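You operate a simulated robot arm through the tools that you are given. There is no shell and no other tool.

You run a simulated two-armed robot. Do the job below in one go: nothing can be reset, and whatever is moved stays where it is left.

JOB
Gauge the bore of the green cover: GO to the GOOD tray, NO GO to REWORK.
Fine: slide back at LOAD.

Only the result counts: the job must be done as asked and must still hold three seconds after the hand-in. Knocking over, shifting, dropping, spilling or breaking anything else fails it. A push-on lid holds only when it is set on centred and level and pressed home; a screw cap is set on level and turned clockwise until tight.

ROBOT AND FRAMES
Two 7-joint arms with fingered hands on one trunk that stands fixed in place. Base frame: the origin is at the foot of the trunk, x ahead of it, y to its left, z up; the work surface is at about z = 0.8. Lengths are in m, angles in rad, forces in N, time in s.
The left shoulder is at [0.051, 0.152, 1.147], the right one opposite. With the tool pointing down near the work surface each hand reaches from about 0.4 to 0.8 m from the base axis, measured 20 degrees to its own side. Payload 3.8 kg a hand.
Tool frame (each hand has its own): the origin (TCP) lies between the finger pads and is the grasp point; the fingertips stand 0.03 m ahead of it; z points along the fingers, y is the line along which they close. The gripper opens to 0.104 m; its body begins 0.035 m behind the TCP. The gripper is a hand of 5 fingers: y runs from the thumb to the fingers, the wrist lies at [-0.015, -0.104, -0.178] in the tool frame, and closing takes about 1.5 s.
Orientation is that of the tool frame in the base frame, as a unit quaternion [w, x, y, z]. With the fingers straight down and the wrist toward the robot, the tool's x, y and z point along [0, 1, 0], [1, 0, 0] and [0, 0, -1] of the base frame.

CONTROLS
- The arms move only by the tool jog_arm. It takes "left_targets", "right_targets" or both (then of equal length, played together; a hand with none holds still); each is a list of rows, each a list of 6 numbers: the turn, a rotation vector about the tool's x, y, z in degrees, then the shift along the tool's x, y, z in m. In form: [[ax, ay, az, x, y, z], ...]. A call has 1 to 20 rows; each row shifts and turns the commanded pose from where the row before left it, along the tool's axes as they then stand. "left_gripper" and "right_gripper" are, for a hand that has rows, the opening, from 0 (shut) to 1 (fully open), set as the call begins (left out, the last holds). A row lasts 0.2 s, in which the tool goes at most 0.05 m and 0.15 rad; a call with a longer step from one row to the next is refused whole, and so is a gripper value outside its range. Where a pose cannot be reached the arm comes as near as it can. A force on the tool above 60 N (or 10 N above the force at the start of the call, whichever is more), or a blocked arm, ends the call early, and 0.2 s more pass. The fingers move at their own pace (about 0.072 m/s each) and stop on an object; they squeeze with about 31 N. The grip force told is the motor's: it shows also when the fingers shut on nothing. Time passes only in rows, and 0.2 s behind the last, so rows that do not move let the fingers close. The reply holds the time, the measured pose of the TCP, the force on the tool along the base axes, the opening and the grip force, in the units named above and with some noise, with the torque about the TCP (base axes, N m) and any sound that the robot's microphone picked up.
- Cameras (640 x 400 px; columns grow to the right, rows downward): "scene" is now at [0.1591, 0.0029, 1.3065]; the picture's right is [0.02, -1.00, -0.00], its down [-0.49, -0.01, -0.87] and it looks along [0.87, 0.02, -0.49] (base axes); focal length 214 px, centre (320, 200). "left" rides on the left gripper at [-0.08, -0.078, -0.141] in its tool frame; the picture's right is [-0.78, -0.30, 0.56], its down [0.53, -0.78, 0.33] and it looks along [0.33, 0.56, 0.76] (tool axes); focal length 247 px, centre (320, 200). "right" rides on the right gripper at [0.08, -0.078, -0.141] in its tool frame; the picture's right is [-0.78, 0.30, -0.56], its down [-0.53, -0.78, 0.33] and it looks along [-0.33, 0.56, 0.76] (tool axes); focal length 247 px, centre (320, 200). There is no depth. A picture from a camera that has moved, and an enlarged one, comes with that camera's place and axes in the base frame and with its lens.
- camera(camera): a new picture of that camera. The clock stands still meanwhile.
- raise_lower(by): moves the trunk up (or, below 0, down) by that many m; the arms and the scene camera ride with it, the base frame stays. It gives what a move gives, with no picture.
- finger_targets(index, middle, ring, little, thumb_bend, thumb_turn, hand): sets how far each is bent, from 0 (flat) to 1 (curled in); at 0.3 the hand is open as for a grip, at 0.7 the pads meet at the TCP. One left out holds its place. A second passes; each finger stops where it meets its share of the squeeze, and holds until it gets a number again. A gripper value or a shape takes the hand back. It gives what a move gives, with no picture; readings hold the bend of each and the force on index, middle, ring, little, thumb and palm. thumb_turn goes from beside the hand (0) to across from the fingers (1), as for a grip.
- preshape(shape, hand): the hand has 5 fingers and takes this shape, open, in about a second: jaw (thumb against the fingers, like two jaws); tri (thumb and two fingers); tip (a fingertip pinch); poke (one finger out to press); point (the index stretched); flat (the hand flat); cup (the hand cupped); fist (a fist). The gripper value then closes the fingers along that shape, each until it touches; the sizes above hold for jaw. It gives what a move gives, with no picture.
- head_to(pan, tilt): turns the head with the scene camera to pan (to the left, within 1.396 rad either way) and tilt (down, from -0.506 to 1.204), counted from straight ahead of the robot (the tilt from the chest, where the trunk bows). It gives what a move gives.
- zoom(camera, box): a new picture of the part [left, top, right, bottom] of that camera's present view, enlarged. The clock stands still meanwhile.
- job_done(): hands the job in; it is judged then, once.

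Nothing tells you positions but the pictures and the camera data. Unless the task says otherwise, let go and move clear before handing in.

The tools are called after ">>>" as name(argument=value, ...) on one line, values as JSON. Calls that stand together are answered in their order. jog_arm: Moves the arms, as the interface text tells. Its arguments: {"type":"object","properties":{"left_targets":{"type":"array"},"left_gripper":{"type":"number"},"right_targets":{"type":"array"},"right_gripper":{"type":"number"}},"required":[]} The other tools are called the same way: raise_lower (by) moves the trunk up or down; preshape (shape, hand) gives the hand a shape; finger_targets (index, middle, ring, little, thumb_bend, thumb_turn, hand) moves the fingers one by one; head_to (pan, tilt) turns the head that bears the scene camera; camera (camera) takes a picture; zoom (camera, box) takes an enlarged picture of a part of a camera's view; job_done () hands the job in.

At the start:

```text
t: 0.0
left_tcp_pos: [0.5253, 0.2412, 1.2555]
left_ee_rot: [0.0, 0.708, 0.706, 0.0]
left_force: [-0.2, 0.1, -1.2]
left_ft_torque: [0.0, -0.03, -0.02]
left_width: 0.1036
left_grasp_force: 0.0
left_shape: jaw
left_bend: [0.3, 0.3, 0.3, 0.3, 0.3, 0.98]
left_finger forces: [0.1, 0.1, 0.0, 0.0, 0.0, 0.0]
right_tcp_pos: [0.4437, -0.2289, 1.2276]
right_ee_rot: [0.0, 0.708, 0.707, 0.0]
right_force: [0.0, 0.1, -0.1]
right_ft_torque: [0.03, -0.01, -0.04]
right_width: 0.1038
right_grasp_force: 0.0
right_shape: jaw
right_bend: [0.3, 0.3, 0.3, 0.3, 0.3, 0.98]
right_finger forces: [0.0, 0.1, 0.0, 0.0, 0.1, 0.1]
trunk travel left (down, up): [-0.225, 0.231]
head pan, tilt (commanded): [0.019, 0.375]
```

scene: 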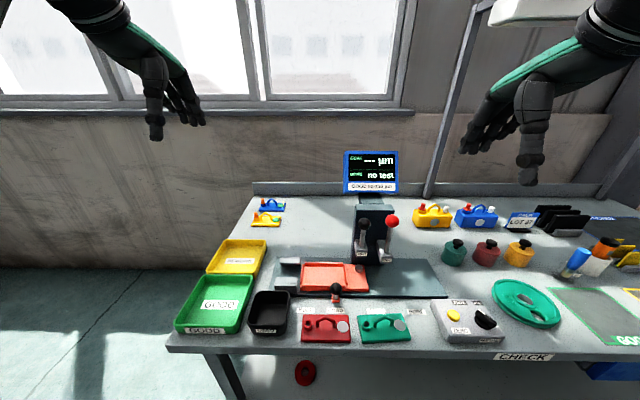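
right: 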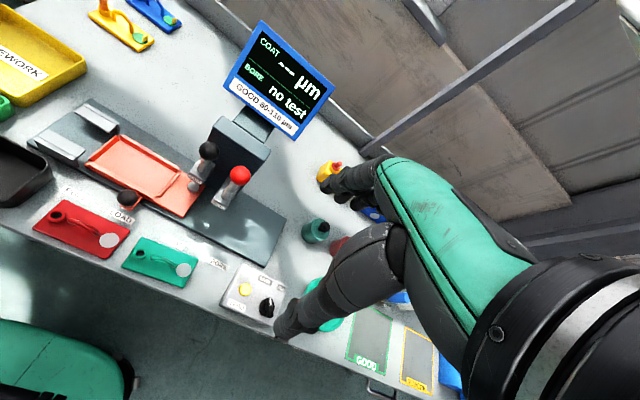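
left: 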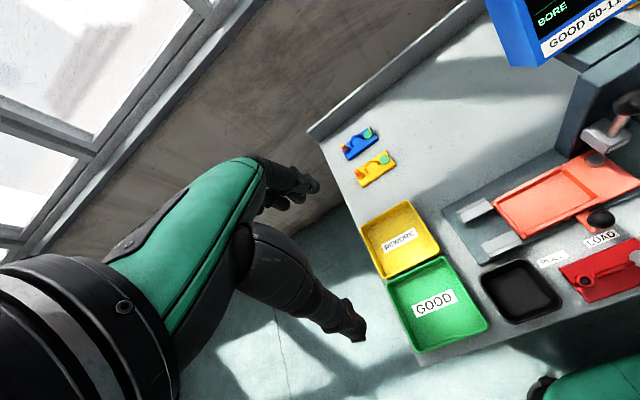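

I see a gauging station with a slide, a monitor, two levers, a control box with a yellow button and black knob, and green and red covers at the front edge. I'll take enlarged pictures before moving anything.

>>> zoom(camera="scene", box=[260, 220, 460, 345])

>>> zoom(camera="scene", box=[320, 140, 440, 215])

>>> zoom(camera="scene", box=[400, 260, 600, 385])

>>> zoom(camera="scene", box=[160, 220, 320, 345])

>>> zoom(camera="right", box=[20, 80, 340, 320])

```text
3.20 times, centred on (360, 282) of scene
camera zoom: at [0.1591, 0.0029, 1.3065], right [0.02, -1.0, 0.0], down [-0.49, -0.01, -0.87], along [0.87, 0.02, -0.49], focal length 686 px, centre (192, -64)
```

zoom: 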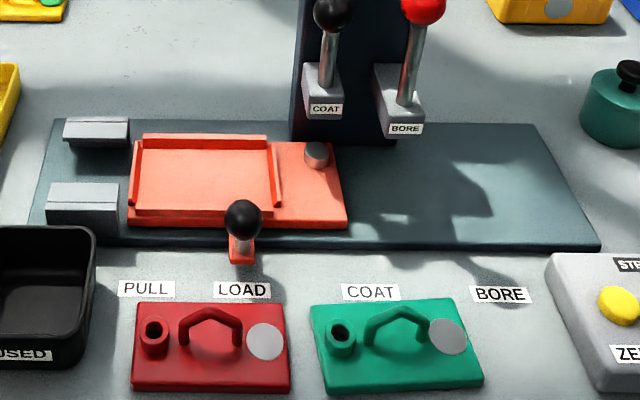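

```text
5.33 times, centred on (380, 178) of scene
camera zoom: at [0.1591, 0.0029, 1.3065], right [0.02, -1.0, 0.0], down [-0.49, -0.01, -0.87], along [0.87, 0.02, -0.49], focal length 1144 px, centre (0, 320)
```

zoom: 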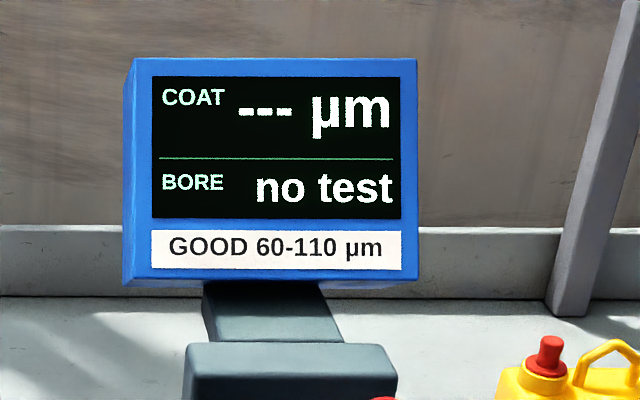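

```text
3.20 times, centred on (500, 322) of scene
camera zoom: at [0.1591, 0.0029, 1.3065], right [0.02, -1.0, 0.0], down [-0.49, -0.01, -0.87], along [0.87, 0.02, -0.49], focal length 686 px, centre (-256, -192)
```

zoom: 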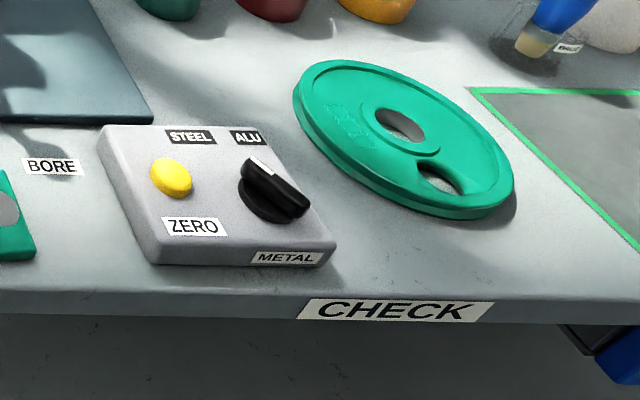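

```text
3.20 times, centred on (240, 282) of scene
camera zoom: at [0.1591, 0.0029, 1.3065], right [0.02, -1.0, 0.0], down [-0.49, -0.01, -0.87], along [0.87, 0.02, -0.49], focal length 686 px, centre (576, -64)
```

zoom: 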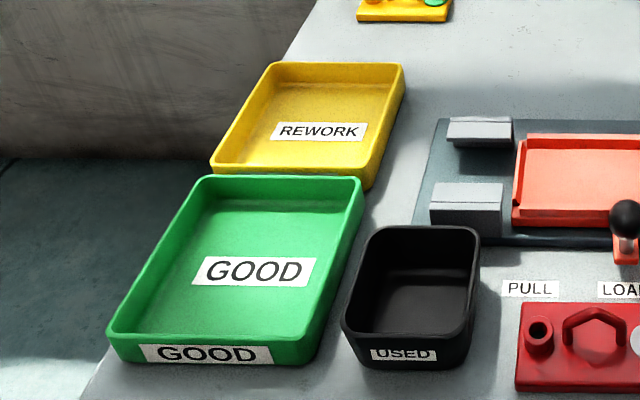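

```text
1.67 times, centred on (180, 200) of right
camera zoom: at [0.3644, -0.1481, 1.3675], right [0.3, -0.78, 0.56], down [-0.78, -0.53, -0.33], along [0.56, -0.33, -0.76], focal length 412 px, centre (553, 200)
```

zoom: 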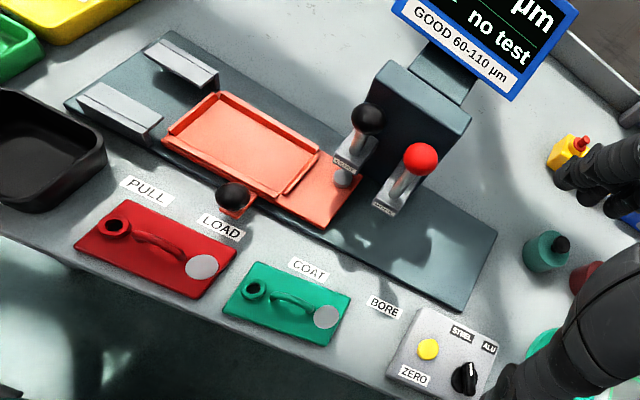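

The covers, labels (PULL, LOAD, COAT, BORE) and slide are clear, and the slide now stands at LOAD. Next I'll zoom further on the levers, the nest and the green cover to work out the geometry.

>>> zoom(camera="scene", box=[340, 195, 420, 270])

>>> zoom(camera="scene", box=[350, 300, 420, 350])

>>> zoom(camera="scene", box=[270, 250, 380, 310])

>>> zoom(camera="right", box=[160, 120, 300, 250])

>>> zoom(camera="left", box=[440, 60, 640, 340])

>>> zoom(camera="scene", box=[400, 190, 640, 340])

```text
5.33 times, centred on (380, 232) of scene
camera zoom: at [0.1591, 0.0029, 1.3065], right [0.02, -1.0, 0.0], down [-0.49, -0.01, -0.87], along [0.87, 0.02, -0.49], focal length 1144 px, centre (0, 27)
```

zoom: 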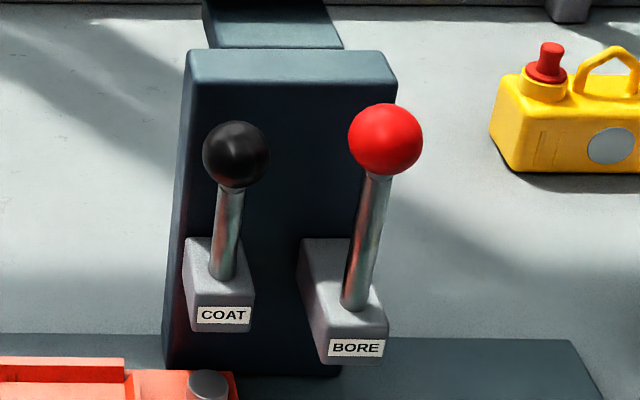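

```text
8.00 times, centred on (385, 325) of scene
camera zoom: at [0.1591, 0.0029, 1.3065], right [0.02, -1.0, 0.0], down [-0.49, -0.01, -0.87], along [0.87, 0.02, -0.49], focal length 1716 px, centre (-200, -800)
```

zoom: 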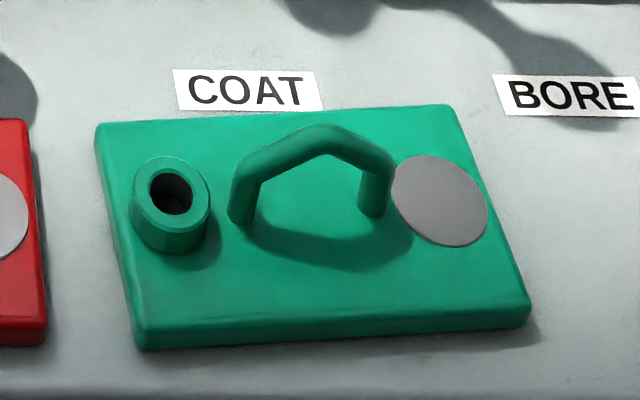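

```text
5.82 times, centred on (325, 280) of scene
camera zoom: at [0.1591, 0.0029, 1.3065], right [0.02, -1.0, 0.0], down [-0.49, -0.01, -0.87], along [0.87, 0.02, -0.49], focal length 1248 px, centre (291, -266)
```

zoom: 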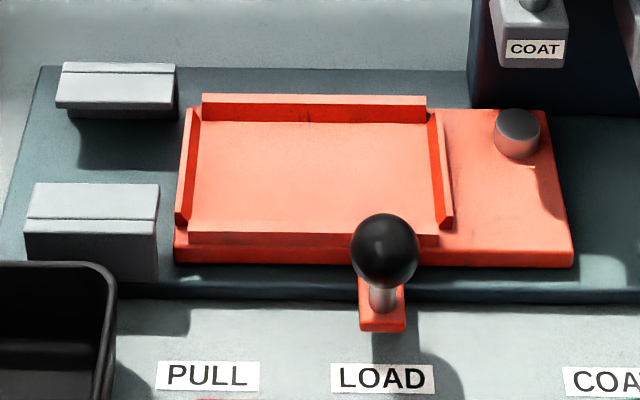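

```text
3.08 times, centred on (230, 185) of right
camera zoom: at [0.3644, -0.1481, 1.3675], right [0.3, -0.78, 0.56], down [-0.78, -0.53, -0.33], along [0.56, -0.33, -0.76], focal length 760 px, centre (597, 246)
```

zoom: 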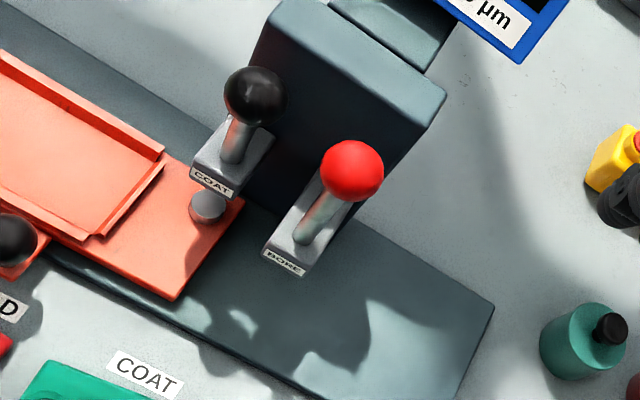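

```text
1.43 times, centred on (540, 200) of left
camera zoom: at [0.4462, 0.1614, 1.3968], right [-0.3, -0.78, -0.56], down [-0.78, 0.54, -0.33], along [0.56, 0.33, -0.76], focal length 353 px, centre (6, 200)
```

zoom: 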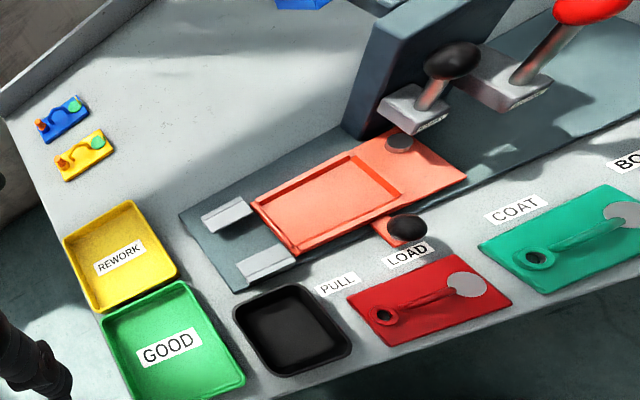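

```text
2.67 times, centred on (520, 265) of scene
camera zoom: at [0.1591, 0.0029, 1.3065], right [0.02, -1.0, 0.0], down [-0.49, -0.01, -0.87], along [0.87, 0.02, -0.49], focal length 572 px, centre (-213, 27)
```

zoom: 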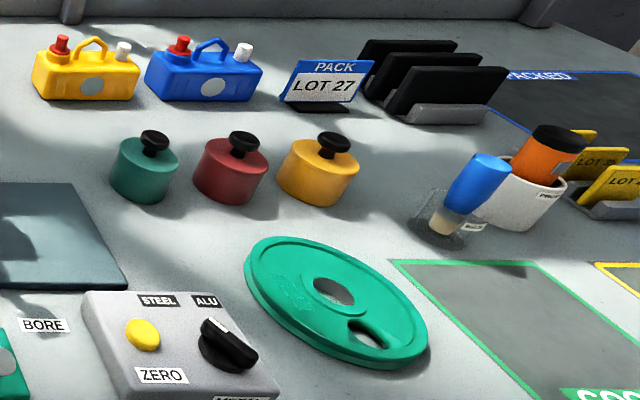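

The slide at LOAD, the nest, the vertical COAT and BORE plungers and the green cover (bore on its left end) all fit together: at BORE the left-hand bore comes under the red plunger. I'll lower the trunk for a flatter view of the plungers and a second viewpoint for measuring.

>>> raise_lower(by=-0.2)

>>> camera(camera="scene")

>>> zoom(camera="scene", box=[320, 140, 440, 215])

```text
t: 2.2
left_tcp_pos: [0.5245, 0.2418, 1.0553]
left_ee_rot: [0.0, 0.707, 0.707, 0.0]
left_force: [-0.3, 0.9, 0.7]
left_ft_torque: [0.01, 0.0, 0.0]
left_width: 0.1033
left_grasp_force: 0.1
left_shape: jaw
left_bend: [0.3, 0.3, 0.3, 0.3, 0.3, 0.98]
left_finger forces: [0.0, 0.0, 0.0, 0.0, 0.0, 0.0]
right_tcp_pos: [0.4416, -0.2288, 1.0277]
right_ee_rot: [0.001, 0.708, 0.706, 0.0]
right_force: [0.8, -0.3, 0.9]
right_ft_torque: [-0.02, -0.01, 0.0]
right_width: 0.1039
right_grasp_force: 0.0
right_shape: jaw
right_bend: [0.3, 0.3, 0.3, 0.3, 0.3, 0.98]
right_finger forces: [0.1, 0.0, 0.0, 0.1, 0.1, 0.0]
trunk travel left (down, up): [-0.025, 0.431]
head pan, tilt (commanded): [0.019, 0.375]
```

```text
taken
camera scene: at [0.295, 0.0028, 1.0185], right [0.02, -1.0, -0.01], down [-0.76, -0.01, -0.65], along [0.65, 0.02, -0.76], focal length 214 px, centre (320, 200)
```

scene: 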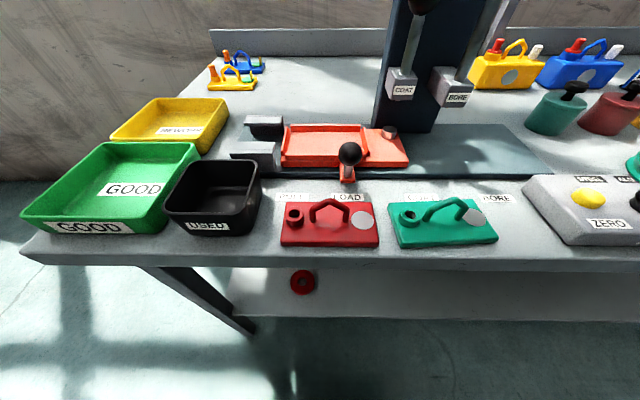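

```text
5.33 times, centred on (380, 178) of scene
camera zoom: at [0.295, 0.0028, 1.0185], right [0.02, -1.0, -0.01], down [-0.76, -0.01, -0.65], along [0.65, 0.02, -0.76], focal length 1144 px, centre (0, 320)
```

zoom: 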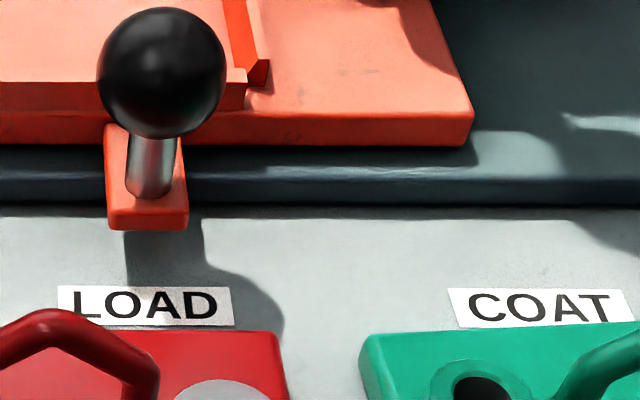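

Lowering the trunk also bowed it forward, so the camera now sits at about [0.295, 0.003, 1.02]. I'll tilt the head up to look under the plunger blocks.

>>> head_to(pan=-0.35, tilt=-0.1)

>>> camera(camera="scene")

```text
t: 3.1
left_tcp_pos: [0.5247, 0.2419, 1.0553]
left_ee_rot: [-0.001, 0.707, 0.707, -0.001]
left_force: [0.1, 0.0, -0.5]
left_ft_torque: [0.03, 0.01, 0.0]
left_width: 0.104
left_grasp_force: 0.1
left_shape: jaw
left_bend: [0.3, 0.3, 0.3, 0.3, 0.3, 0.98]
left_finger forces: [0.0, 0.1, 0.0, 0.1, 0.0, 0.0]
right_tcp_pos: [0.4424, -0.2279, 1.0267]
right_ee_rot: [0.0, 0.707, 0.708, -0.001]
right_force: [-0.4, 0.1, -0.1]
right_ft_torque: [0.0, 0.01, 0.01]
right_width: 0.1035
right_grasp_force: 0.0
right_shape: jaw
right_bend: [0.3, 0.3, 0.3, 0.3, 0.3, 0.98]
right_finger forces: [0.1, 0.0, 0.0, 0.0, 0.1, 0.0]
trunk travel left (down, up): [-0.025, 0.431]
head pan, tilt (commanded): [-0.351, -0.099]
```

```text
taken
camera scene: at [0.3061, -0.0288, 1.0618], right [-0.3, -0.94, 0.16], down [-0.38, -0.03, -0.92], along [0.87, -0.34, -0.35], focal length 214 px, centre (320, 200)
```

scene: 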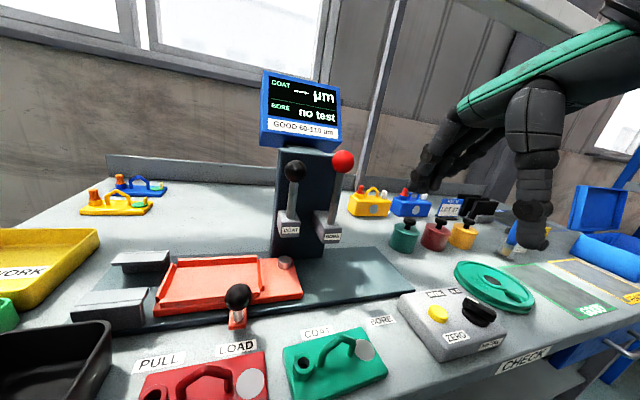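

>>> zoom(camera="scene", box=[250, 135, 370, 275])

>>> zoom(camera="scene", box=[270, 210, 350, 260])

>>> zoom(camera="scene", box=[60, 230, 320, 392])

```text
2.86 times, centred on (310, 205) of scene
camera zoom: at [0.3061, -0.0288, 1.0618], right [-0.3, -0.94, 0.16], down [-0.38, -0.03, -0.92], along [0.87, -0.34, -0.35], focal length 613 px, centre (349, 186)
```

zoom: 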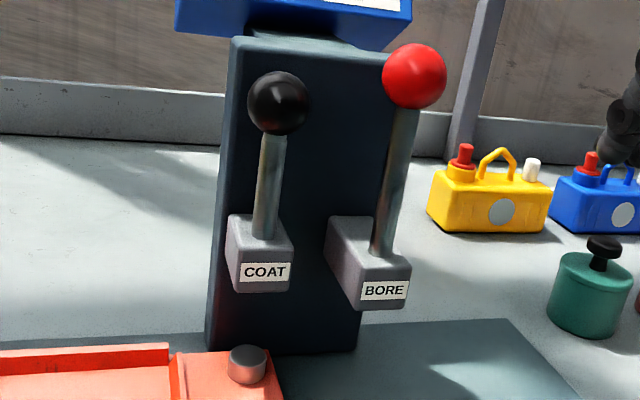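

```text
8.00 times, centred on (310, 235) of scene
camera zoom: at [0.3061, -0.0288, 1.0618], right [-0.3, -0.94, 0.16], down [-0.38, -0.03, -0.92], along [0.87, -0.34, -0.35], focal length 1716 px, centre (400, -80)
```

zoom: 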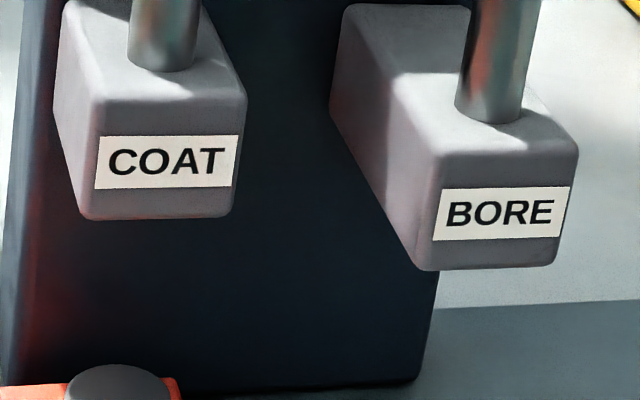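

```text
2.46 times, centred on (190, 311) of scene
camera zoom: at [0.3061, -0.0288, 1.0618], right [-0.3, -0.94, 0.16], down [-0.38, -0.03, -0.92], along [0.87, -0.34, -0.35], focal length 528 px, centre (640, -73)
```

zoom: 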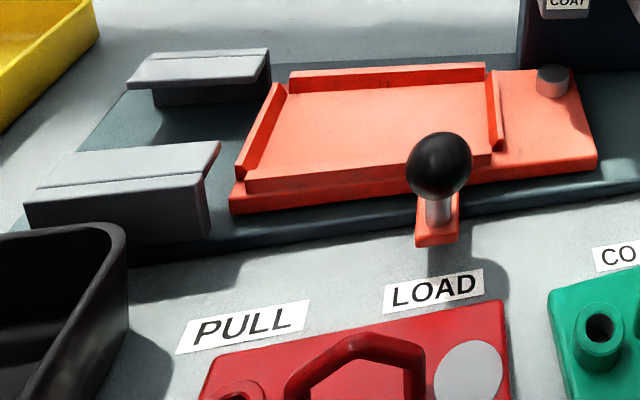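

The plungers are vertical rods through fixed blocks, so I press the ball straight down to gauge. I'll bring the trunk back up to its starting height and face the work again.

>>> raise_lower(by=0.2)

>>> head_to(pan=0.0, tilt=0.55)

>>> jog_arm(right_targets=[[0, 0, 0, 0.03, 0.0, 0.04], [0, 0, 0, 0.03, 0.0, 0.04], [0, 0, 0, 0.03, 0.0, 0.04], [0, 0, 0, 0, 0, 0.04], [0, 0, 0, 0, 0, 0.04], [0, 0, 0, 0, 0, 0.04], [0, 0, 0, 0, 0, 0]], right_gripper=1.0)

>>> camera(camera="right")

>>> camera(camera="scene")

```text
t: 5.3
left_tcp_pos: [0.527, 0.2419, 1.2549]
left_ee_rot: [0.0, 0.707, 0.707, -0.001]
left_force: [0.0, -0.6, 0.1]
left_ft_torque: [0.02, -0.02, 0.0]
left_width: 0.1036
left_grasp_force: 0.0
left_shape: jaw
left_bend: [0.3, 0.3, 0.3, 0.3, 0.3, 0.98]
left_finger forces: [0.0, 0.1, 0.0, 0.0, 0.1, 0.0]
right_tcp_pos: [0.4425, -0.2276, 1.2252]
right_ee_rot: [-0.001, 0.707, 0.707, 0.0]
right_force: [0.1, 0.2, -0.2]
right_ft_torque: [0.02, -0.01, -0.01]
right_width: 0.1037
right_grasp_force: 0.1
right_shape: jaw
right_bend: [0.3, 0.3, 0.3, 0.3, 0.3, 0.98]
right_finger forces: [0.1, 0.0, 0.1, 0.0, 0.1, 0.0]
trunk travel left (down, up): [-0.225, 0.231]
head pan, tilt (commanded): [-0.351, -0.099]
```

```text
t: 6.3
left_tcp_pos: [0.5254, 0.2407, 1.2545]
left_ee_rot: [0.0, 0.708, 0.707, 0.0]
left_force: [-0.4, -0.8, 0.6]
left_ft_torque: [-0.01, -0.02, 0.03]
left_width: 0.1035
left_grasp_force: 0.1
left_shape: jaw
left_bend: [0.3, 0.3, 0.3, 0.3, 0.3, 0.98]
left_finger forces: [0.1, 0.0, 0.0, 0.0, 0.1, 0.0]
right_tcp_pos: [0.4427, -0.2264, 1.2263]
right_ee_rot: [0.0, 0.707, 0.707, -0.001]
right_force: [-0.5, -0.2, 0.7]
right_ft_torque: [0.02, 0.0, -0.01]
right_width: 0.1035
right_grasp_force: 0.1
right_shape: jaw
right_bend: [0.3, 0.3, 0.3, 0.3, 0.3, 0.98]
right_finger forces: [0.0, 0.1, 0.0, 0.0, 0.0, 0.1]
trunk travel left (down, up): [-0.225, 0.231]
head pan, tilt (commanded): [0.0, 0.55]
```

```text
t: 7.9
left_tcp_pos: [0.5259, 0.2416, 1.2565]
left_ee_rot: [0.0, 0.708, 0.707, 0.0]
left_force: [-0.1, -0.8, -0.4]
left_ft_torque: [-0.05, 0.01, -0.01]
left_width: 0.1033
left_grasp_force: 0.0
left_shape: jaw
left_bend: [0.3, 0.3, 0.3, 0.3, 0.3, 0.98]
left_finger forces: [0.0, 0.1, 0.0, 0.0, 0.0, 0.1]
right_tcp_pos: [0.4405, -0.1382, 0.9867]
right_ee_rot: [0.0, 0.707, 0.707, -0.001]
right_force: [0.6, 0.1, 0.4]
right_ft_torque: [0.01, 0.04, -0.01]
right_width: 0.1038
right_grasp_force: 0.1
right_shape: jaw
right_bend: [0.3, 0.3, 0.3, 0.3, 0.3, 0.98]
right_finger forces: [0.0, 0.1, 0.0, 0.0, 0.0, 0.1]
trunk travel left (down, up): [-0.225, 0.231]
head pan, tilt (commanded): [0.0, 0.55]
```

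```text
taken
camera right: at [0.3641, -0.0589, 1.1275], right [0.3, -0.78, 0.56], down [-0.78, -0.53, -0.33], along [0.56, -0.33, -0.76], focal length 247 px, centre (320, 200)
```

right: 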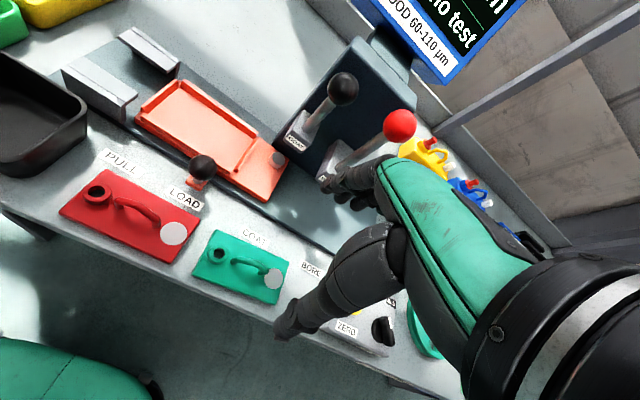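

```text
taken
camera scene: at [0.1536, 0.0012, 1.2913], right [0.0, -1.0, 0.0], down [-0.64, 0.0, -0.77], along [0.77, 0.0, -0.64], focal length 214 px, centre (320, 200)
```

scene: 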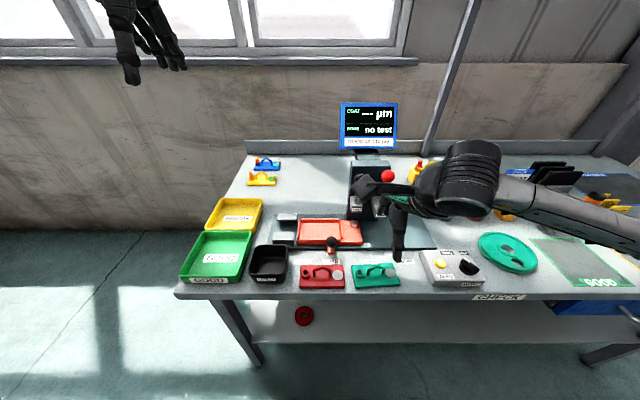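

The right hand is now above the green cover area, at about (0.44, -0.14, 0.99). I'll zoom in on the cover from both cameras to fix its position and yaw before descending.

>>> zoom(camera="right", box=[170, 200, 330, 320])

>>> zoom(camera="scene", box=[330, 240, 430, 300])

>>> zoom(camera="right", box=[100, 60, 300, 220])

```text
3.33 times, centred on (250, 260) of right
camera zoom: at [0.3641, -0.0589, 1.1275], right [0.3, -0.78, 0.56], down [-0.78, -0.53, -0.33], along [0.56, -0.33, -0.76], focal length 823 px, centre (553, 0)
```

zoom: 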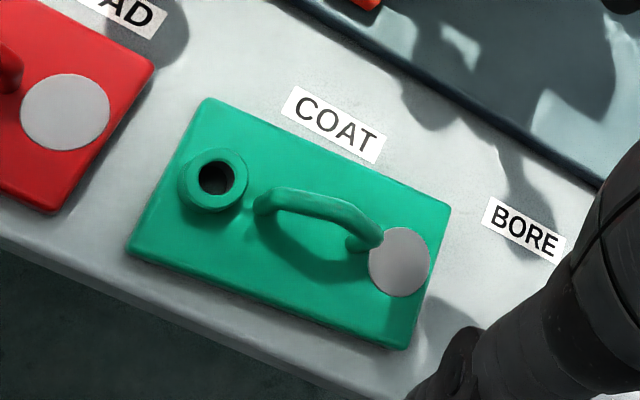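

```text
6.40 times, centred on (380, 270) of scene
camera zoom: at [0.1536, 0.0012, 1.2913], right [0.0, -1.0, 0.0], down [-0.64, 0.0, -0.77], along [0.77, 0.0, -0.64], focal length 1373 px, centre (-64, -248)
```

zoom: 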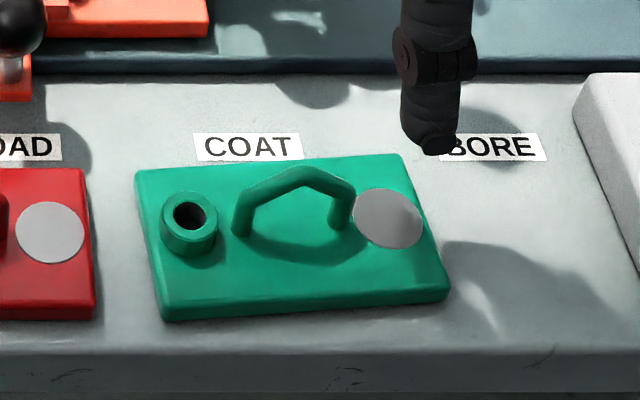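

```text
2.50 times, centred on (200, 140) of right
camera zoom: at [0.3641, -0.0589, 1.1275], right [0.3, -0.78, 0.56], down [-0.78, -0.53, -0.33], along [0.56, -0.33, -0.76], focal length 617 px, centre (620, 350)
```

zoom: 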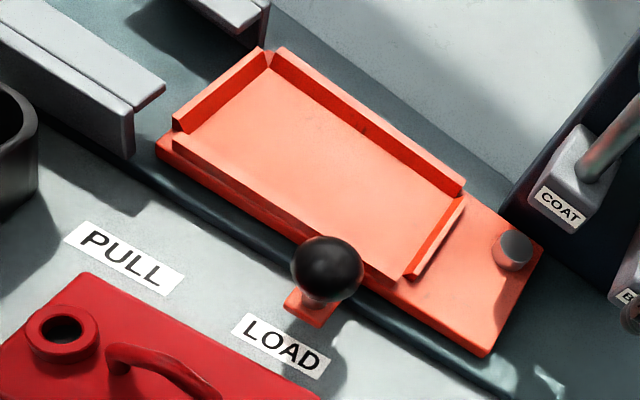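

The two views agree: the cover's centre is at about (0.444, -0.1345), yawed about 4.7° counter-clockwise, with the handle's bar centre near z = 0.847. I'll align the right hand with the handle, come down to just above it and check.

>>> jog_arm(right_targets=[[0, 0, -2.4, 0.002, 0.001, 0.03], [0, 0, -2.3, 0.002, 0.001, 0.03], [0, 0, 0, 0, 0, 0.02], [0, 0, 0, 0, 0, 0]], right_gripper=1.0)

>>> zoom(camera="right", box=[180, 160, 420, 340])

>>> zoom(camera="scene", box=[330, 210, 450, 300])

```text
t: 8.9
left_tcp_pos: [0.5256, 0.2419, 1.2545]
left_ee_rot: [0.001, 0.708, 0.707, 0.0]
left_force: [-0.2, 0.2, -0.4]
left_ft_torque: [0.0, -0.03, 0.01]
left_width: 0.1035
left_grasp_force: 0.0
left_shape: jaw
left_bend: [0.3, 0.3, 0.3, 0.3, 0.3, 0.98]
left_finger forces: [0.0, 0.0, 0.0, 0.1, 0.1, 0.1]
right_tcp_pos: [0.4438, -0.134, 0.9062]
right_ee_rot: [0.0, 0.677, 0.736, 0.0]
right_force: [-0.4, 0.1, 0.3]
right_ft_torque: [-0.02, -0.01, 0.02]
right_width: 0.1036
right_grasp_force: 0.1
right_shape: jaw
right_bend: [0.3, 0.3, 0.3, 0.3, 0.3, 0.98]
right_finger forces: [0.0, 0.0, 0.0, 0.1, 0.0, 0.1]
trunk travel left (down, up): [-0.225, 0.231]
head pan, tilt (commanded): [0.0, 0.55]
```

```text
2.22 times, centred on (300, 250) of right
camera zoom: at [0.3596, -0.0611, 1.0474], right [0.36, -0.75, 0.56], down [-0.73, -0.6, -0.33], along [0.58, -0.29, -0.76], focal length 549 px, centre (364, 89)
```

zoom: 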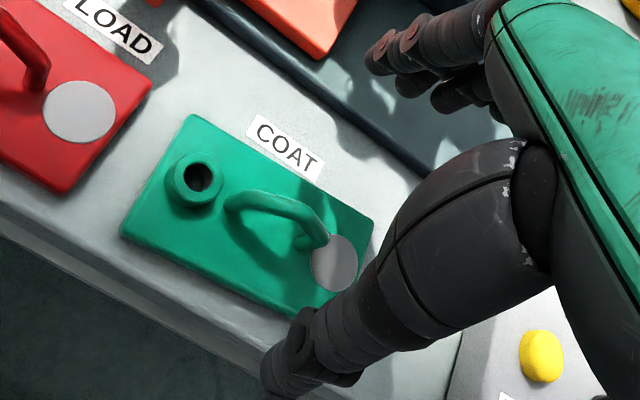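

```text
4.44 times, centred on (390, 255) of scene
camera zoom: at [0.1537, 0.0012, 1.2912], right [0.0, -1.0, 0.0], down [-0.64, 0.0, -0.77], along [0.77, 0.0, -0.64], focal length 953 px, centre (9, -44)
```

zoom: 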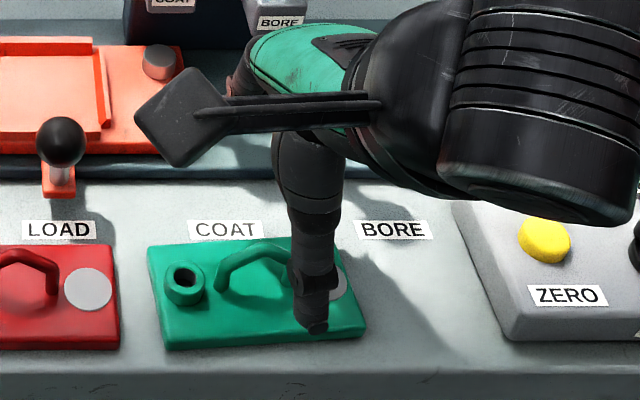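

The hand is centred and aligned with the handle, with the thumb in front and the fingers behind. I'll go down to about z = 0.858 so the tips stay above the boss and plate, and close.

>>> jog_arm(right_targets=[[0, 0, 0, 0, 0, 0.025], [0, 0, 0, 0, 0, 0.023], [0, 0, 0, 0, 0, 0]], right_gripper=1.0)

>>> zoom(camera="right", box=[180, 160, 420, 340])

>>> zoom(camera="scene", box=[330, 210, 450, 300])

```text
t: 9.7
left_tcp_pos: [0.5252, 0.2411, 1.2553]
left_ee_rot: [-0.001, 0.708, 0.706, 0.0]
left_force: [-0.6, 0.3, 0.6]
left_ft_torque: [0.05, 0.03, 0.03]
left_width: 0.1038
left_grasp_force: 0.0
left_shape: jaw
left_bend: [0.3, 0.3, 0.3, 0.3, 0.3, 0.98]
left_finger forces: [0.1, 0.1, 0.0, 0.0, 0.0, 0.0]
right_tcp_pos: [0.4449, -0.1348, 0.8582]
right_ee_rot: [0.0, 0.678, 0.735, 0.0]
right_force: [-0.2, -0.3, 0.6]
right_ft_torque: [0.03, 0.01, 0.01]
right_width: 0.1037
right_grasp_force: 0.0
right_shape: jaw
right_bend: [0.3, 0.3, 0.3, 0.3, 0.3, 0.98]
right_finger forces: [0.1, 0.1, 0.1, 0.0, 0.0, 0.0]
trunk travel left (down, up): [-0.225, 0.231]
head pan, tilt (commanded): [0.0, 0.55]
```

```text
2.22 times, centred on (300, 250) of right
camera zoom: at [0.3596, -0.0615, 0.9993], right [0.36, -0.75, 0.56], down [-0.73, -0.6, -0.33], along [0.58, -0.29, -0.76], focal length 549 px, centre (364, 89)
```

zoom: 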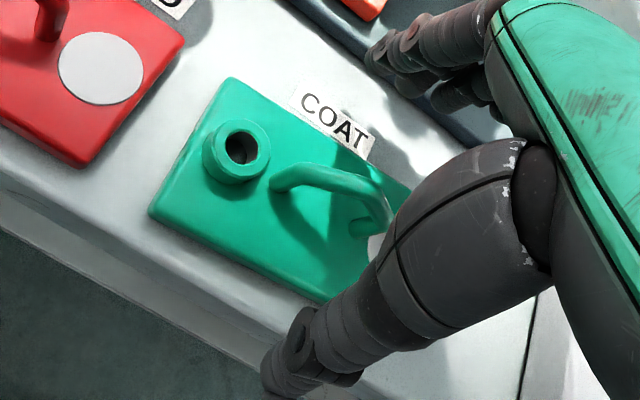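

```text
4.44 times, centred on (390, 255) of scene
camera zoom: at [0.1537, 0.0012, 1.2913], right [0.0, -1.0, 0.0], down [-0.64, 0.0, -0.77], along [0.77, 0.0, -0.64], focal length 953 px, centre (9, -44)
```

zoom: 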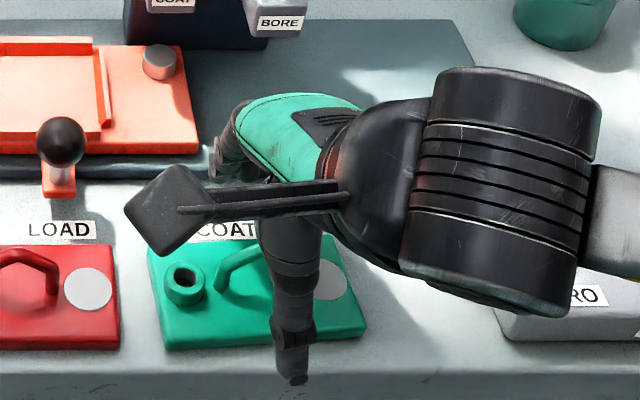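

The hand is at grip height. I'll check closely that the handle's apex lies at the grasp point before closing.

>>> zoom(camera="right", box=[240, 190, 380, 290])

>>> zoom(camera="scene", box=[355, 250, 415, 300])

```text
4.00 times, centred on (310, 240) of right
camera zoom: at [0.3596, -0.0615, 0.9993], right [0.36, -0.75, 0.56], down [-0.73, -0.6, -0.33], along [0.58, -0.29, -0.76], focal length 988 px, centre (360, 40)
```

zoom: 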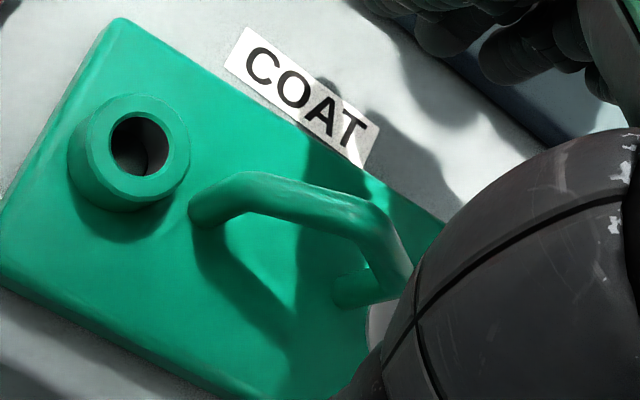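

```text
8.00 times, centred on (385, 275) of scene
camera zoom: at [0.1537, 0.0012, 1.2913], right [0.0, -1.0, 0.0], down [-0.64, 0.0, -0.77], along [0.77, 0.0, -0.64], focal length 1716 px, centre (-200, -400)
```

zoom: 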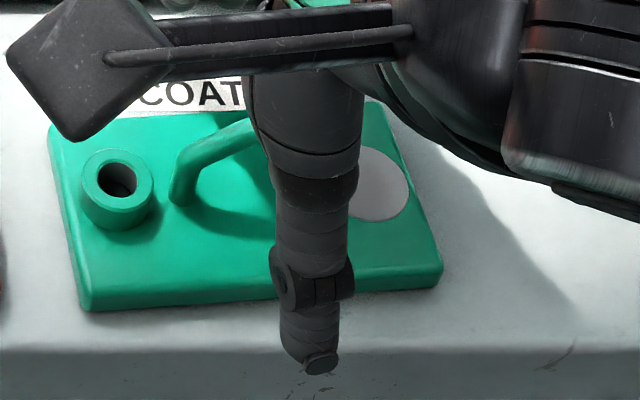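

The apex appears at the pixel predicted for the grasp point, so the alignment is right. Now I'll close on the handle.

>>> jog_arm(right_targets=[[0, 0, 0, 0, 0, 0], [0, 0, 0, 0, 0, 0], [0, 0, 0, 0, 0, 0], [0, 0, 0, 0, 0, 0], [0, 0, 0, 0, 0, 0], [0, 0, 0, 0, 0, 0], [0, 0, 0, 0, 0, 0], [0, 0, 0, 0, 0, 0]], right_gripper=0.0)

>>> zoom(camera="right", box=[180, 140, 420, 320])

>>> zoom(camera="scene", box=[330, 220, 450, 300])

```text
t: 11.5
left_tcp_pos: [0.525, 0.2422, 1.2554]
left_ee_rot: [0.0, 0.708, 0.706, -0.001]
left_force: [0.6, 0.3, 0.6]
left_ft_torque: [0.01, -0.01, 0.0]
left_width: 0.1038
left_grasp_force: 0.1
left_shape: jaw
left_bend: [0.3, 0.3, 0.3, 0.3, 0.3, 0.98]
left_finger forces: [0.1, 0.0, 0.0, 0.1, 0.0, 0.0]
right_tcp_pos: [0.4423, -0.1348, 0.8598]
right_ee_rot: [-0.001, 0.678, 0.735, 0.0]
right_force: [1.1, 0.2, 0.7]
right_ft_torque: [-0.05, -0.08, 0.07]
right_width: 0.0051
right_grasp_force: 30.8
right_shape: jaw
right_bend: [0.71, 0.71, 0.7, 0.7, 0.75, 1.0]
right_finger forces: [13.7, 6.6, 2.2, 0.1, 22.2, 0.0]
trunk travel left (down, up): [-0.225, 0.231]
head pan, tilt (commanded): [0.0, 0.55]
```

```text
2.22 times, centred on (300, 230) of right
camera zoom: at [0.3597, -0.0615, 0.9995], right [0.36, -0.75, 0.56], down [-0.73, -0.6, -0.33], along [0.58, -0.29, -0.76], focal length 549 px, centre (364, 133)
```

zoom: 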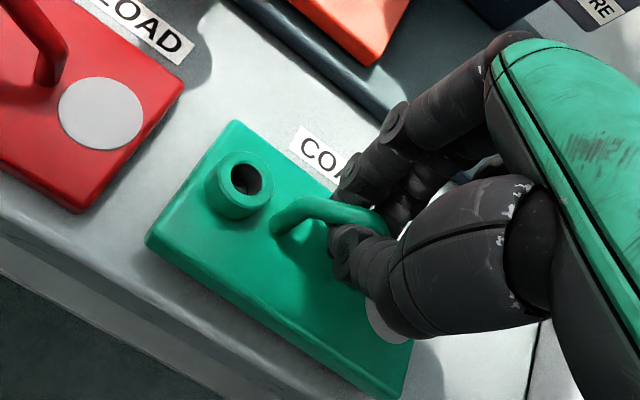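

```text
5.00 times, centred on (390, 260) of scene
camera zoom: at [0.1538, 0.0012, 1.2912], right [0.0, -1.0, 0.0], down [-0.64, 0.0, -0.77], along [0.77, 0.0, -0.64], focal length 1072 px, centre (-30, -100)
```

zoom: 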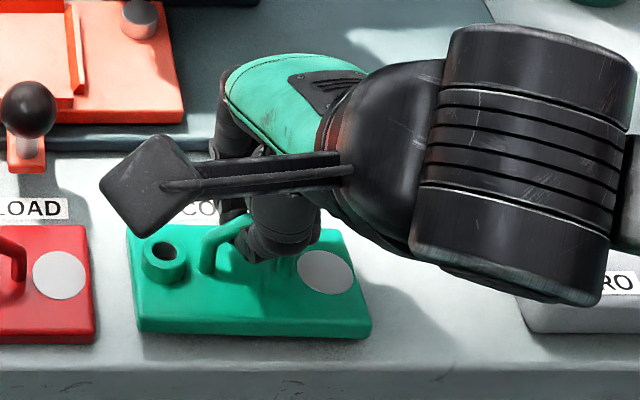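

The fingers hold the handle with about 31 N (index, middle, ring and thumb in contact). I'll lift gently and check that the cover hangs level.

>>> jog_arm(right_targets=[[0, 0, 0, 0, 0, -0.01], [0, 0, 0, 0, 0, -0.02], [0, 0, 0, 0, 0, -0.03], [0, 0, 0, 0, 0, -0.03], [0, 0, 0, 0, 0, 0], [0, 0, 0, 0, 0, 0]])

>>> camera(camera="right")

>>> zoom(camera="scene", box=[310, 190, 470, 300])

>>> camera(camera="left")

```text
t: 12.9
left_tcp_pos: [0.524, 0.2406, 1.255]
left_ee_rot: [-0.001, 0.707, 0.707, -0.001]
left_force: [0.6, -1.2, 1.0]
left_ft_torque: [-0.01, 0.02, 0.0]
left_width: 0.1039
left_grasp_force: 0.1
left_shape: jaw
left_bend: [0.3, 0.3, 0.3, 0.3, 0.3, 0.98]
left_finger forces: [0.0, 0.0, 0.1, 0.0, 0.1, 0.0]
right_tcp_pos: [0.4449, -0.1333, 0.9494]
right_ee_rot: [0.001, 0.678, 0.735, 0.0]
right_force: [0.7, -0.3, -3.8]
right_ft_torque: [-0.03, -0.02, -0.02]
right_width: 0.005
right_grasp_force: 30.8
right_shape: jaw
right_bend: [0.71, 0.71, 0.7, 0.7, 0.76, 1.0]
right_finger forces: [15.0, 5.6, 1.1, 0.1, 20.5, 0.0]
trunk travel left (down, up): [-0.225, 0.231]
head pan, tilt (commanded): [0.0, 0.55]
```

```text
taken
camera right: at [0.3611, -0.0605, 1.0901], right [0.36, -0.75, 0.56], down [-0.73, -0.6, -0.33], along [0.58, -0.29, -0.76], focal length 247 px, centre (320, 200)
```

right: 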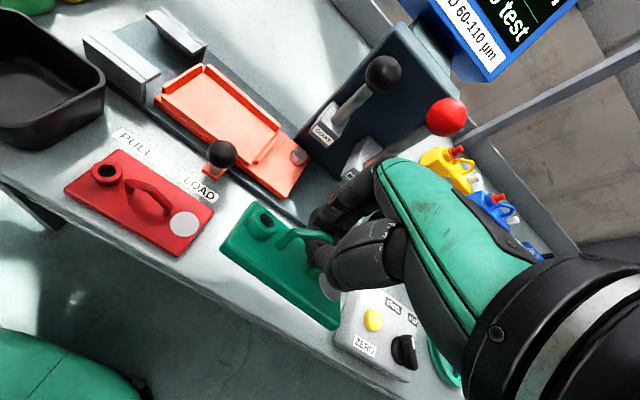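

```text
3.64 times, centred on (390, 245) of scene
camera zoom: at [0.1541, 0.0011, 1.2912], right [0.0, -1.0, 0.0], down [-0.64, 0.0, -0.77], along [0.77, 0.0, -0.64], focal length 780 px, centre (66, 36)
```

zoom: 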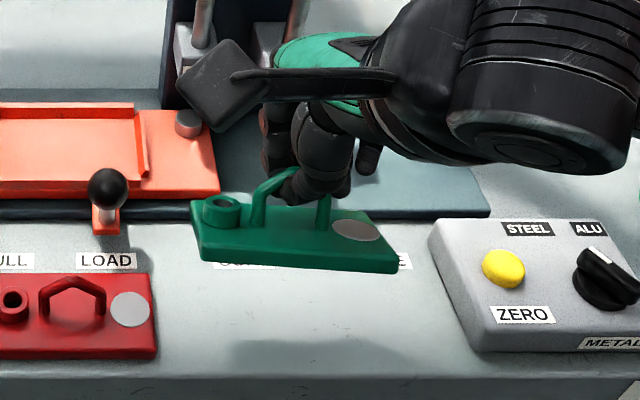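

```text
taken
camera left: at [0.4465, 0.1613, 1.3967], right [-0.3, -0.78, -0.56], down [-0.78, 0.54, -0.33], along [0.56, 0.33, -0.76], focal length 247 px, centre (320, 200)
```

left: 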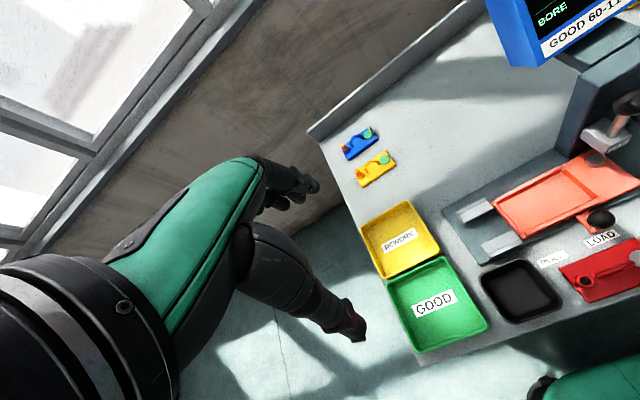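

The cover is lifted and weighs about 4 N, but it seems to hang slightly tilted, right end lower. I'll zoom in to measure the tilt.

>>> zoom(camera="right", box=[200, 180, 360, 340])

>>> zoom(camera="scene", box=[340, 220, 430, 280])

```text
2.50 times, centred on (280, 260) of right
camera zoom: at [0.3611, -0.0605, 1.0901], right [0.36, -0.75, 0.56], down [-0.73, -0.6, -0.33], along [0.58, -0.29, -0.76], focal length 617 px, centre (420, 50)
```

zoom: 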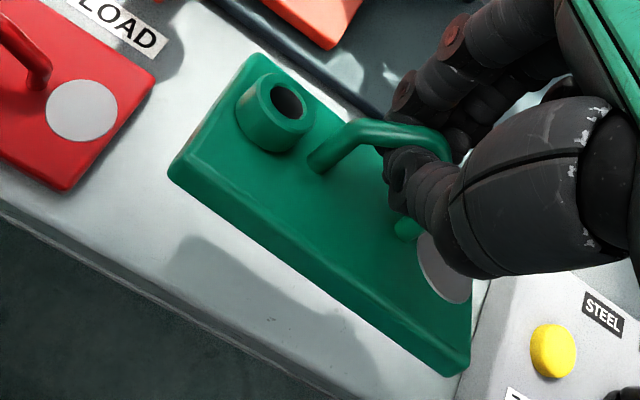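

```text
6.67 times, centred on (385, 250) of scene
camera zoom: at [0.1541, 0.0011, 1.2912], right [0.0, -1.0, 0.0], down [-0.64, 0.0, -0.77], along [0.77, 0.0, -0.64], focal length 1430 px, centre (-113, -133)
```

zoom: 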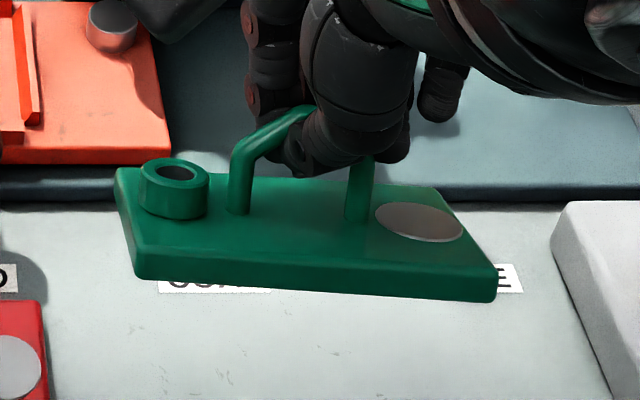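

The cover is secure but pitched, front edge up. I'll raise it, yaw it back to square and bring it in front of the nest at y≈0, where I can measure its tilt face-on.

>>> jog_arm(right_targets=[[0, 0, 0, 0, 0, -0.03], [0, 0, 2.4, 0.03, 0, 0], [0, 0, 2.3, 0.03, 0, 0], [0, 0, 0, 0.035, 0.01, 0], [0, 0, 0, 0.035, 0.01, 0], [0, 0, 0, 0, 0, 0], [0, 0, 0, 0, 0, 0]])

>>> camera(camera="scene")

>>> camera(camera="right")

>>> camera(camera="left")

```text
t: 14.5
left_tcp_pos: [0.5256, 0.2408, 1.2552]
left_ee_rot: [-0.001, 0.708, 0.706, -0.001]
left_force: [0.2, 0.0, 0.6]
left_ft_torque: [0.0, 0.01, -0.01]
left_width: 0.1035
left_grasp_force: 0.1
left_shape: jaw
left_bend: [0.3, 0.3, 0.3, 0.3, 0.3, 0.98]
left_finger forces: [0.0, 0.0, 0.0, 0.1, 0.0, 0.0]
right_tcp_pos: [0.4603, -0.0042, 0.9785]
right_ee_rot: [0.0, 0.708, 0.706, 0.001]
right_force: [-0.2, 0.6, -2.8]
right_ft_torque: [-0.03, -0.06, 0.01]
right_width: 0.005
right_grasp_force: 31.7
right_shape: jaw
right_bend: [0.71, 0.71, 0.7, 0.7, 0.76, 1.0]
right_finger forces: [14.8, 5.4, 1.1, 0.0, 20.6, 0.0]
trunk travel left (down, up): [-0.225, 0.231]
head pan, tilt (commanded): [0.0, 0.55]
```

```text
taken
camera scene: at [0.1541, 0.0012, 1.2912], right [0.0, -1.0, 0.0], down [-0.64, 0.0, -0.77], along [0.77, 0.0, -0.64], focal length 214 px, centre (320, 200)
```

scene: 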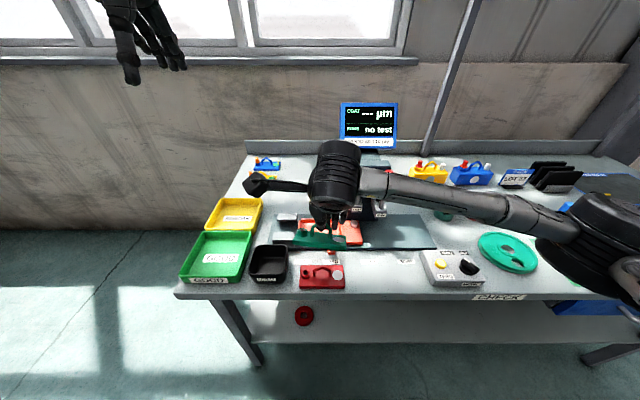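

```text
taken
camera right: at [0.3834, 0.0759, 1.1191], right [0.3, -0.78, 0.56], down [-0.78, -0.53, -0.33], along [0.56, -0.33, -0.76], focal length 247 px, centre (320, 200)
```

right: 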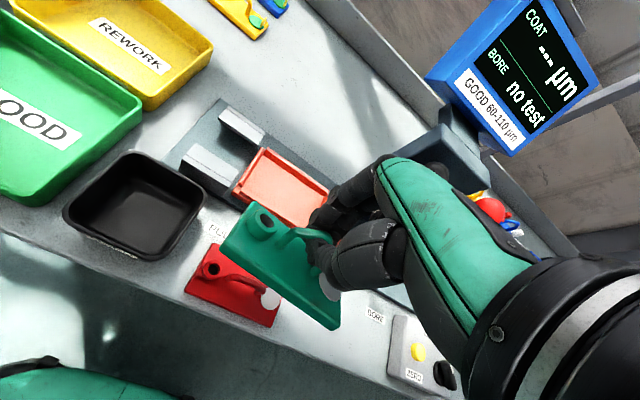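

```text
taken
camera left: at [0.4465, 0.1614, 1.3967], right [-0.3, -0.78, -0.56], down [-0.78, 0.54, -0.33], along [0.56, 0.33, -0.76], focal length 247 px, centre (320, 200)
```

left: 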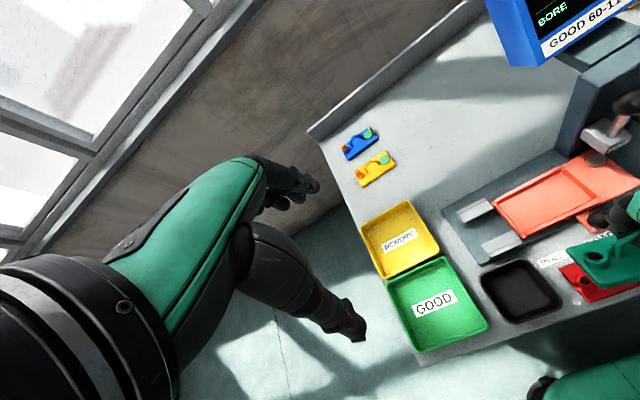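

>>> zoom(camera="scene", box=[275, 200, 375, 260])

>>> zoom(camera="right", box=[200, 180, 360, 340])

>>> zoom(camera="left", box=[540, 180, 640, 320])

```text
6.40 times, centred on (325, 230) of scene
camera zoom: at [0.1541, 0.0012, 1.2912], right [0.0, -1.0, 0.0], down [-0.64, 0.0, -0.77], along [0.77, 0.0, -0.64], focal length 1373 px, centre (288, 8)
```

zoom: 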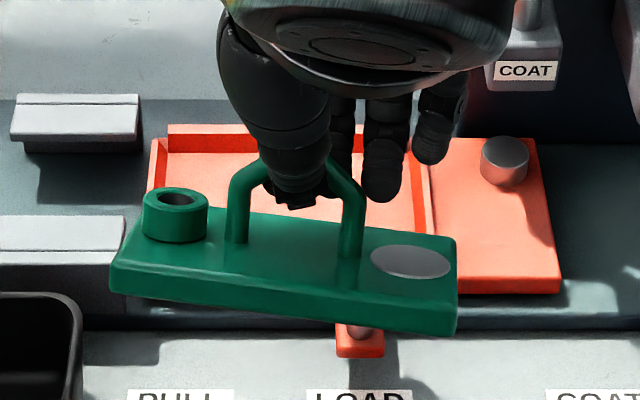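

```text
2.50 times, centred on (280, 260) of right
camera zoom: at [0.3834, 0.0759, 1.1191], right [0.3, -0.78, 0.56], down [-0.78, -0.53, -0.33], along [0.56, -0.33, -0.76], focal length 617 px, centre (420, 50)
```

zoom: 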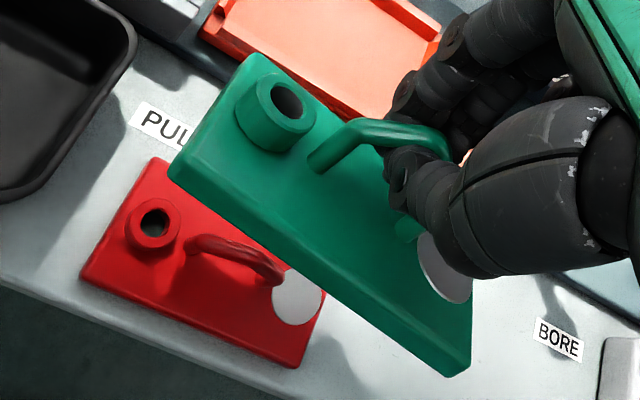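

```text
2.86 times, centred on (590, 250) of left
camera zoom: at [0.4465, 0.1614, 1.3967], right [-0.3, -0.78, -0.56], down [-0.78, 0.54, -0.33], along [0.56, 0.33, -0.76], focal length 706 px, centre (-451, 57)
```

zoom: 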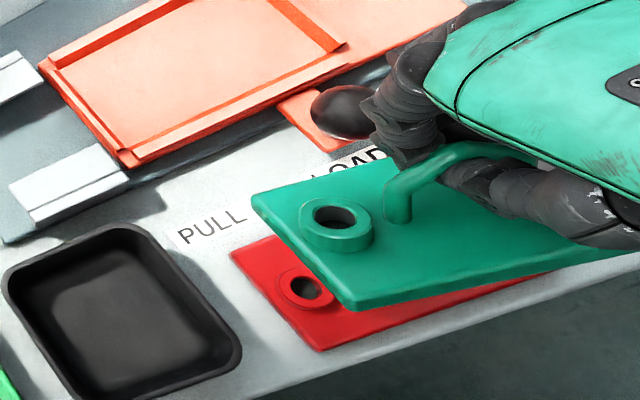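

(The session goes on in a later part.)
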